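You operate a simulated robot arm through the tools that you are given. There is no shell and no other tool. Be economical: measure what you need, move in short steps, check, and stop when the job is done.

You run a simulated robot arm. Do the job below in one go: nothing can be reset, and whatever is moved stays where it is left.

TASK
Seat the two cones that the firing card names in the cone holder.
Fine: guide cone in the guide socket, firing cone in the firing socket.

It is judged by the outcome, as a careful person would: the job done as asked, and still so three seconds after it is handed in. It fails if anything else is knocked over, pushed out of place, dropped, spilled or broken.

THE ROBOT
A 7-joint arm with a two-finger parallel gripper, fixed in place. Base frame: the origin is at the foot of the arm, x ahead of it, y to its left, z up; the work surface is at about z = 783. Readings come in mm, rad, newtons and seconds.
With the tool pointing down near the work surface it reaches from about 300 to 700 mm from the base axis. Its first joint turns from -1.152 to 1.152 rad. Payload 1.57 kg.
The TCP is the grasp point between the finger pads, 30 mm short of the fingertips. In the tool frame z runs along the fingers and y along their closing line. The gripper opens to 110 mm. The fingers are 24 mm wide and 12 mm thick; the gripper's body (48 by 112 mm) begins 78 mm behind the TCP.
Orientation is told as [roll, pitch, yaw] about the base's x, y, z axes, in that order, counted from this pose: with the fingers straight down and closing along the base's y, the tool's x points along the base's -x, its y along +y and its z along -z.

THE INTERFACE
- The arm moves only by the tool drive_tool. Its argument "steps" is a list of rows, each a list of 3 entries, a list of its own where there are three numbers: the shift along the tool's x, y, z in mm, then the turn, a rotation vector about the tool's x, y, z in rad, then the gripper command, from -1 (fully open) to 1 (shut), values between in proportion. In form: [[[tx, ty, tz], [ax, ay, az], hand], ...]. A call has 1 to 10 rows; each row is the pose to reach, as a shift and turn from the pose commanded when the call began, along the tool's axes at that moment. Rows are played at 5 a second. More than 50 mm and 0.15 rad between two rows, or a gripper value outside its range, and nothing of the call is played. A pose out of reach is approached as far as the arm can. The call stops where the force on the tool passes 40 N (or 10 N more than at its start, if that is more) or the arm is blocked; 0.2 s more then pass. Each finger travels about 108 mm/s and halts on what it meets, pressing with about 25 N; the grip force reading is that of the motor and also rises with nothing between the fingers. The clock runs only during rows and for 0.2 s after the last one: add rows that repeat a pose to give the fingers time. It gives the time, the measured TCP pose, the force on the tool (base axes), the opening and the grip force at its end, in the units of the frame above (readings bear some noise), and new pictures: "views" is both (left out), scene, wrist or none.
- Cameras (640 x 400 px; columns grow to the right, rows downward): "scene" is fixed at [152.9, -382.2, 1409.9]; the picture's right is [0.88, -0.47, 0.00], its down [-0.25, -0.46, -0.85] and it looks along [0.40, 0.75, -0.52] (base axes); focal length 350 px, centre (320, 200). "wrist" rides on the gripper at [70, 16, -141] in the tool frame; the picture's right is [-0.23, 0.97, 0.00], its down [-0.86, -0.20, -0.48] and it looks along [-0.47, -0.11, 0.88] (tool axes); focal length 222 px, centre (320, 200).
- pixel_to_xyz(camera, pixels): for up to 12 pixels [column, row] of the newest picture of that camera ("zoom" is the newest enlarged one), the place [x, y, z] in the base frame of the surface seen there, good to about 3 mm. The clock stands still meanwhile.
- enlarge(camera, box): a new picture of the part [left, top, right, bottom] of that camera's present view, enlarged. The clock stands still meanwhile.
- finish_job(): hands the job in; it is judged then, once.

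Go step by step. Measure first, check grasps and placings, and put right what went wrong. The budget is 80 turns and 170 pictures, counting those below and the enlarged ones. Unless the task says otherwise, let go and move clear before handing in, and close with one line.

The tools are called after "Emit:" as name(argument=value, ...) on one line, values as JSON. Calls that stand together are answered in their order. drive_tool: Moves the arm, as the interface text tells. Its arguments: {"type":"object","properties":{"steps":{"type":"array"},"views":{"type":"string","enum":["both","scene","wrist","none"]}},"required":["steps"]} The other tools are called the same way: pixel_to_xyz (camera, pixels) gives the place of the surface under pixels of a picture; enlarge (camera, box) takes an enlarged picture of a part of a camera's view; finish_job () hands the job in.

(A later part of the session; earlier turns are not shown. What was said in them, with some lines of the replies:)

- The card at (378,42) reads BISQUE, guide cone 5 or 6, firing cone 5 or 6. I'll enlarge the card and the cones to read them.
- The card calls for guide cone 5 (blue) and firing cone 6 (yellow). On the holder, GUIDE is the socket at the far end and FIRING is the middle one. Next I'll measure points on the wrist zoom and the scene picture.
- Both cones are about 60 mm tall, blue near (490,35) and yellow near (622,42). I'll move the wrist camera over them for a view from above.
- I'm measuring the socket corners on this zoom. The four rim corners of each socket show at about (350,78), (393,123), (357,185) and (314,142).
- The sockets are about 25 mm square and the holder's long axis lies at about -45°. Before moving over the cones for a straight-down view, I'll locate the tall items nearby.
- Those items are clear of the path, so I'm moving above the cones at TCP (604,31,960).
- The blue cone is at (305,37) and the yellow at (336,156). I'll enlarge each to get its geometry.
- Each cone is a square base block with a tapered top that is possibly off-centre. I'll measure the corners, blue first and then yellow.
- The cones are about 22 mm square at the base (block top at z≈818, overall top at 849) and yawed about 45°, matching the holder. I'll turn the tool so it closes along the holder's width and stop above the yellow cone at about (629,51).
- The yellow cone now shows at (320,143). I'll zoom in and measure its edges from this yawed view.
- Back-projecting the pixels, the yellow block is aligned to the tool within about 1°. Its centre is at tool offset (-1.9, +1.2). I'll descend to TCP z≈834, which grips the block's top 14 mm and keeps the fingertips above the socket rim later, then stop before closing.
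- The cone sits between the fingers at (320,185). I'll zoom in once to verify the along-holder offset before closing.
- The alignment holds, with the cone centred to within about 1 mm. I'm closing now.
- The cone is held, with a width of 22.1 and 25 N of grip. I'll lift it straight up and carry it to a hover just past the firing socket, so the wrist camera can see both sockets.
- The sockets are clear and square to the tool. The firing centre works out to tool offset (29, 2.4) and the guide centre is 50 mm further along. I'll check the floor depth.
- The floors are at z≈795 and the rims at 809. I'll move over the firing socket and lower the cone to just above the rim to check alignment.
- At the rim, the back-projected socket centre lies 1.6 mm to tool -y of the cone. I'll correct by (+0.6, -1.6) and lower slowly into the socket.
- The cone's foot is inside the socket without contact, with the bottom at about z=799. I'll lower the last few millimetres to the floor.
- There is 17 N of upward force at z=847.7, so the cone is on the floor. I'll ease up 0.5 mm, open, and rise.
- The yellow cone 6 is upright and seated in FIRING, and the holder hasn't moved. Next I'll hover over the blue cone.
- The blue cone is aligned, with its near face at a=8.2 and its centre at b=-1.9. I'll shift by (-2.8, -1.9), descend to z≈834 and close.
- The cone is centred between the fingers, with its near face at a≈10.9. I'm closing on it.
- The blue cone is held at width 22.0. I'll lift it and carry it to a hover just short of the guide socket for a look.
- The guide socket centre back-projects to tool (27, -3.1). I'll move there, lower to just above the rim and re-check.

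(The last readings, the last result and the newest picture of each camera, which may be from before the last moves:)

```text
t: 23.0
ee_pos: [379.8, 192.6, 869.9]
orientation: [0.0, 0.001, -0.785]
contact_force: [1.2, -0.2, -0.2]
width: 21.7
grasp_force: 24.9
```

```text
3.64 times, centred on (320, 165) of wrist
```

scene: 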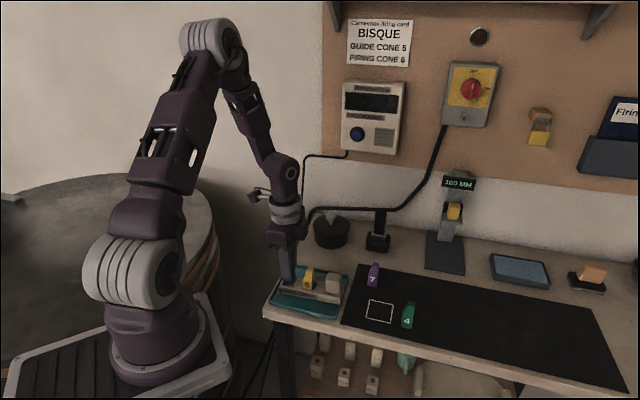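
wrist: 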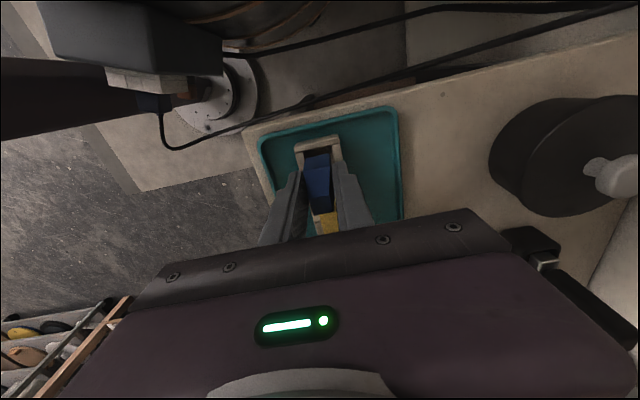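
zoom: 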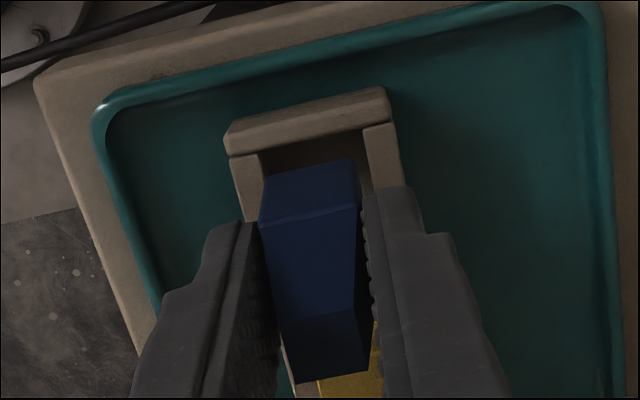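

At the rim the socket centre (2.4, 0.6) and the cone centre (2.0, 0.65) agree. I'll lower slowly into the guide socket.

Emit:
drive_tool(steps=[[[0.3, 0, 3], [0, 0, 0], 1], [[0.3, 0, 6], [0, 0, 0], 1], [[0.3, 0, 9], [0, 0, 0], 1], [[0.3, 0, 12], [0, 0, 0], 1], [[0.3, 0, 15], [0, 0, 0], 1], [[0.3, 0, 17], [0, 0, 0], 1], [[0.3, 0, 17], [0, 0, 0], 1]], views="scene")

Emit:
enlarge(camera="scene", box=[265, 240, 355, 320])

```text
t: 24.6
ee_pos: [378.5, 193.1, 851.5]
orientation: [-0.001, -0.001, -0.784]
contact_force: [-1.0, 0.3, -1.0]
width: 21.9
grasp_force: 24.6
```

scene: 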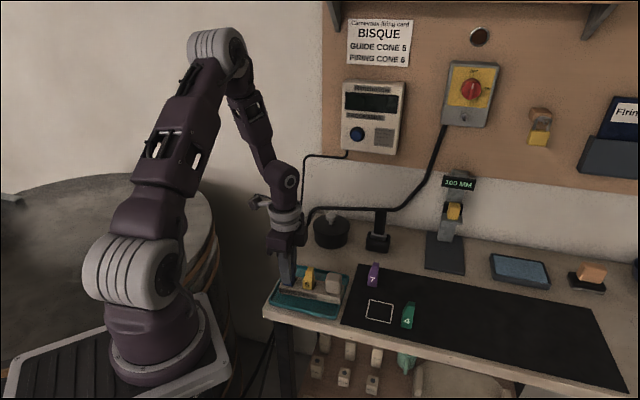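

```text
5.00 times, centred on (310, 280) of scene
```

zoom: 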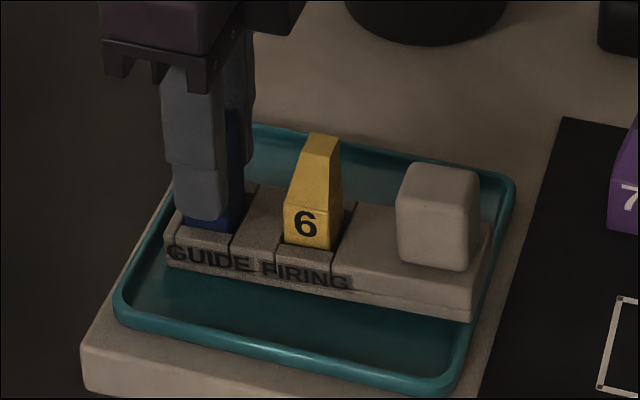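

The cone is inside the socket with no contact. I'll lower it to the floor in 1 mm rows.

Emit:
drive_tool(steps=[[[0, 0, 1], [0, 0, 0], 1], [[0, 0, 2], [0, 0, 0], 1], [[0, 0, 3], [0, 0, 0], 1], [[0, 0, 4], [0, 0, 0], 1], [[0, 0, 4], [0, 0, 0], 1]], views="none")

```text
t: 25.8
ee_pos: [379.0, 191.8, 847.2]
orientation: [0.001, 0.001, -0.784]
contact_force: [-1.1, 1.1, -0.4]
width: 21.7
grasp_force: 25.3
```

No contact yet at 847.2, so I'll go down a little further.

Emit:
drive_tool(steps=[[[0, 0, 0.7], [0, 0, 0], 1], [[0, 0, 1.4], [0, 0, 0], 1], [[0, 0, 2], [0, 0, 0], 1], [[0, 0, 2], [0, 0, 0], 1]], views="none")

```text
t: 26.8
ee_pos: [377.1, 193.1, 845.8]
orientation: [0.001, -0.001, -0.783]
contact_force: [-1.2, -1.0, 14.8]
width: 21.7
grasp_force: 25.3
```

There is 15 N of upward force, so the cone is on the floor. I'll ease off slightly, open, and rise.

Emit:
drive_tool(steps=[[[0, 0, -0.6], [0, 0, 0], 1], [[0, 0, -0.6], [0, 0, 0], 0.5], [[0, 0, -0.6], [0, 0, 0], 0.2], [[0, 0, -0.6], [0, 0, 0], 0.0], [[0, 0, -15], [0, 0, 0], 0.0], [[0, 0, -45], [0, 0, 0], 0], [[0, 0, -80], [0, 0, 0], -0.27], [[0, 0, -125], [0, 0, 0], -0.27], [[0, 0, -125], [0, 0, 0], -0.27], [[0, 0, -125], [0, 0, 0], -0.27]], views="both")

Emit:
enlarge(camera="scene", box=[265, 240, 355, 320])

Emit:
enlarge(camera="wrist", box=[260, 90, 380, 200])

```text
t: 29.0
ee_pos: [379.0, 190.6, 970.3]
orientation: [-0.001, 0.001, -0.785]
contact_force: [0.3, -0.9, 0.1]
width: 70.3
grasp_force: 0.0
```

scene: 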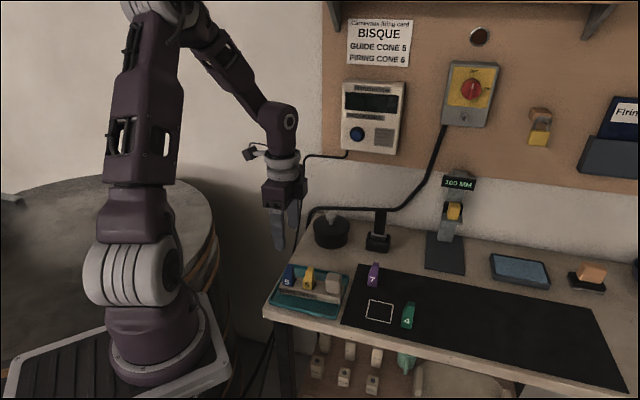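
wrist: 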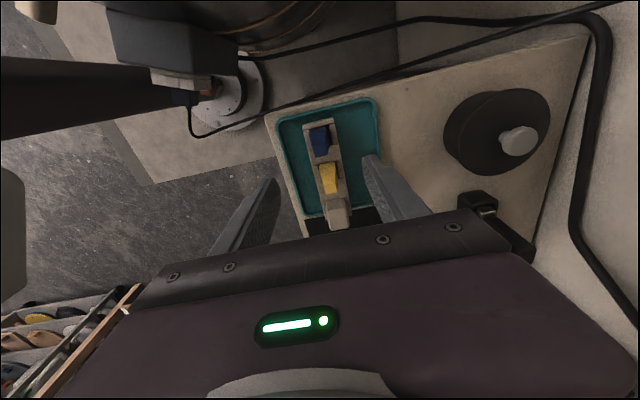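

```text
5.00 times, centred on (310, 280) of scene
```

zoom: 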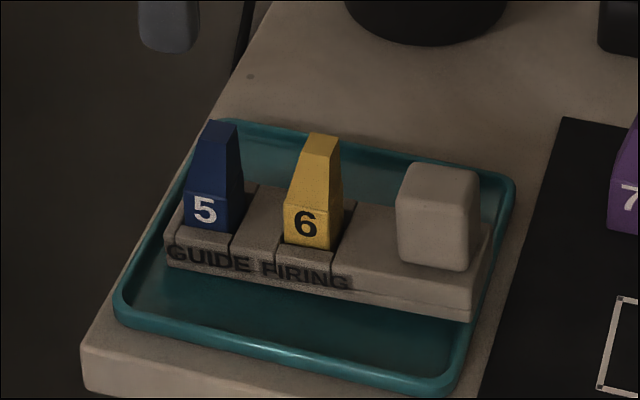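

```text
3.64 times, centred on (320, 145) of wrist
```

zoom: 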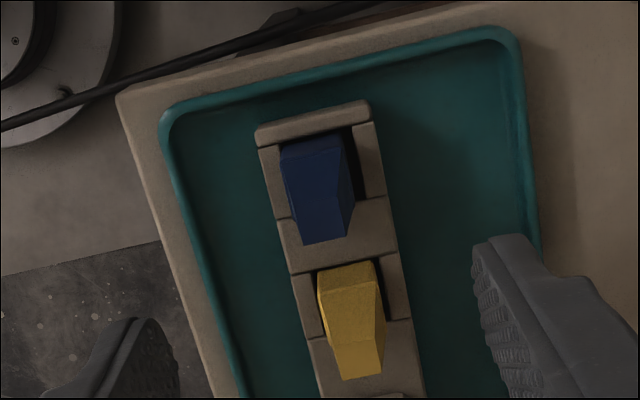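

Both cones are upright and seated: 5 in GUIDE and 6 in FIRING. Before handing in, I'll take a quick look at the other item marked "Firin…" at the right edge.

Emit:
enlarge(camera="scene", box=[570, 85, 640, 185])

```text
4.00 times, centred on (605, 135) of scene
```

zoom: 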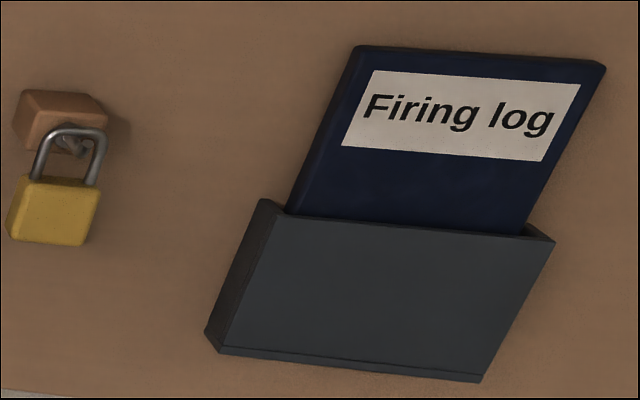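

That item is only the firing log, so the card stands. The gripper is open and clear, and I'm handing in.

Emit:
finish_job()

```text
The job is handed in.
```

Guide cone 5 is seated in the guide socket and firing cone 6 in the firing socket; both are upright, nothing else was disturbed, and the job is handed in.
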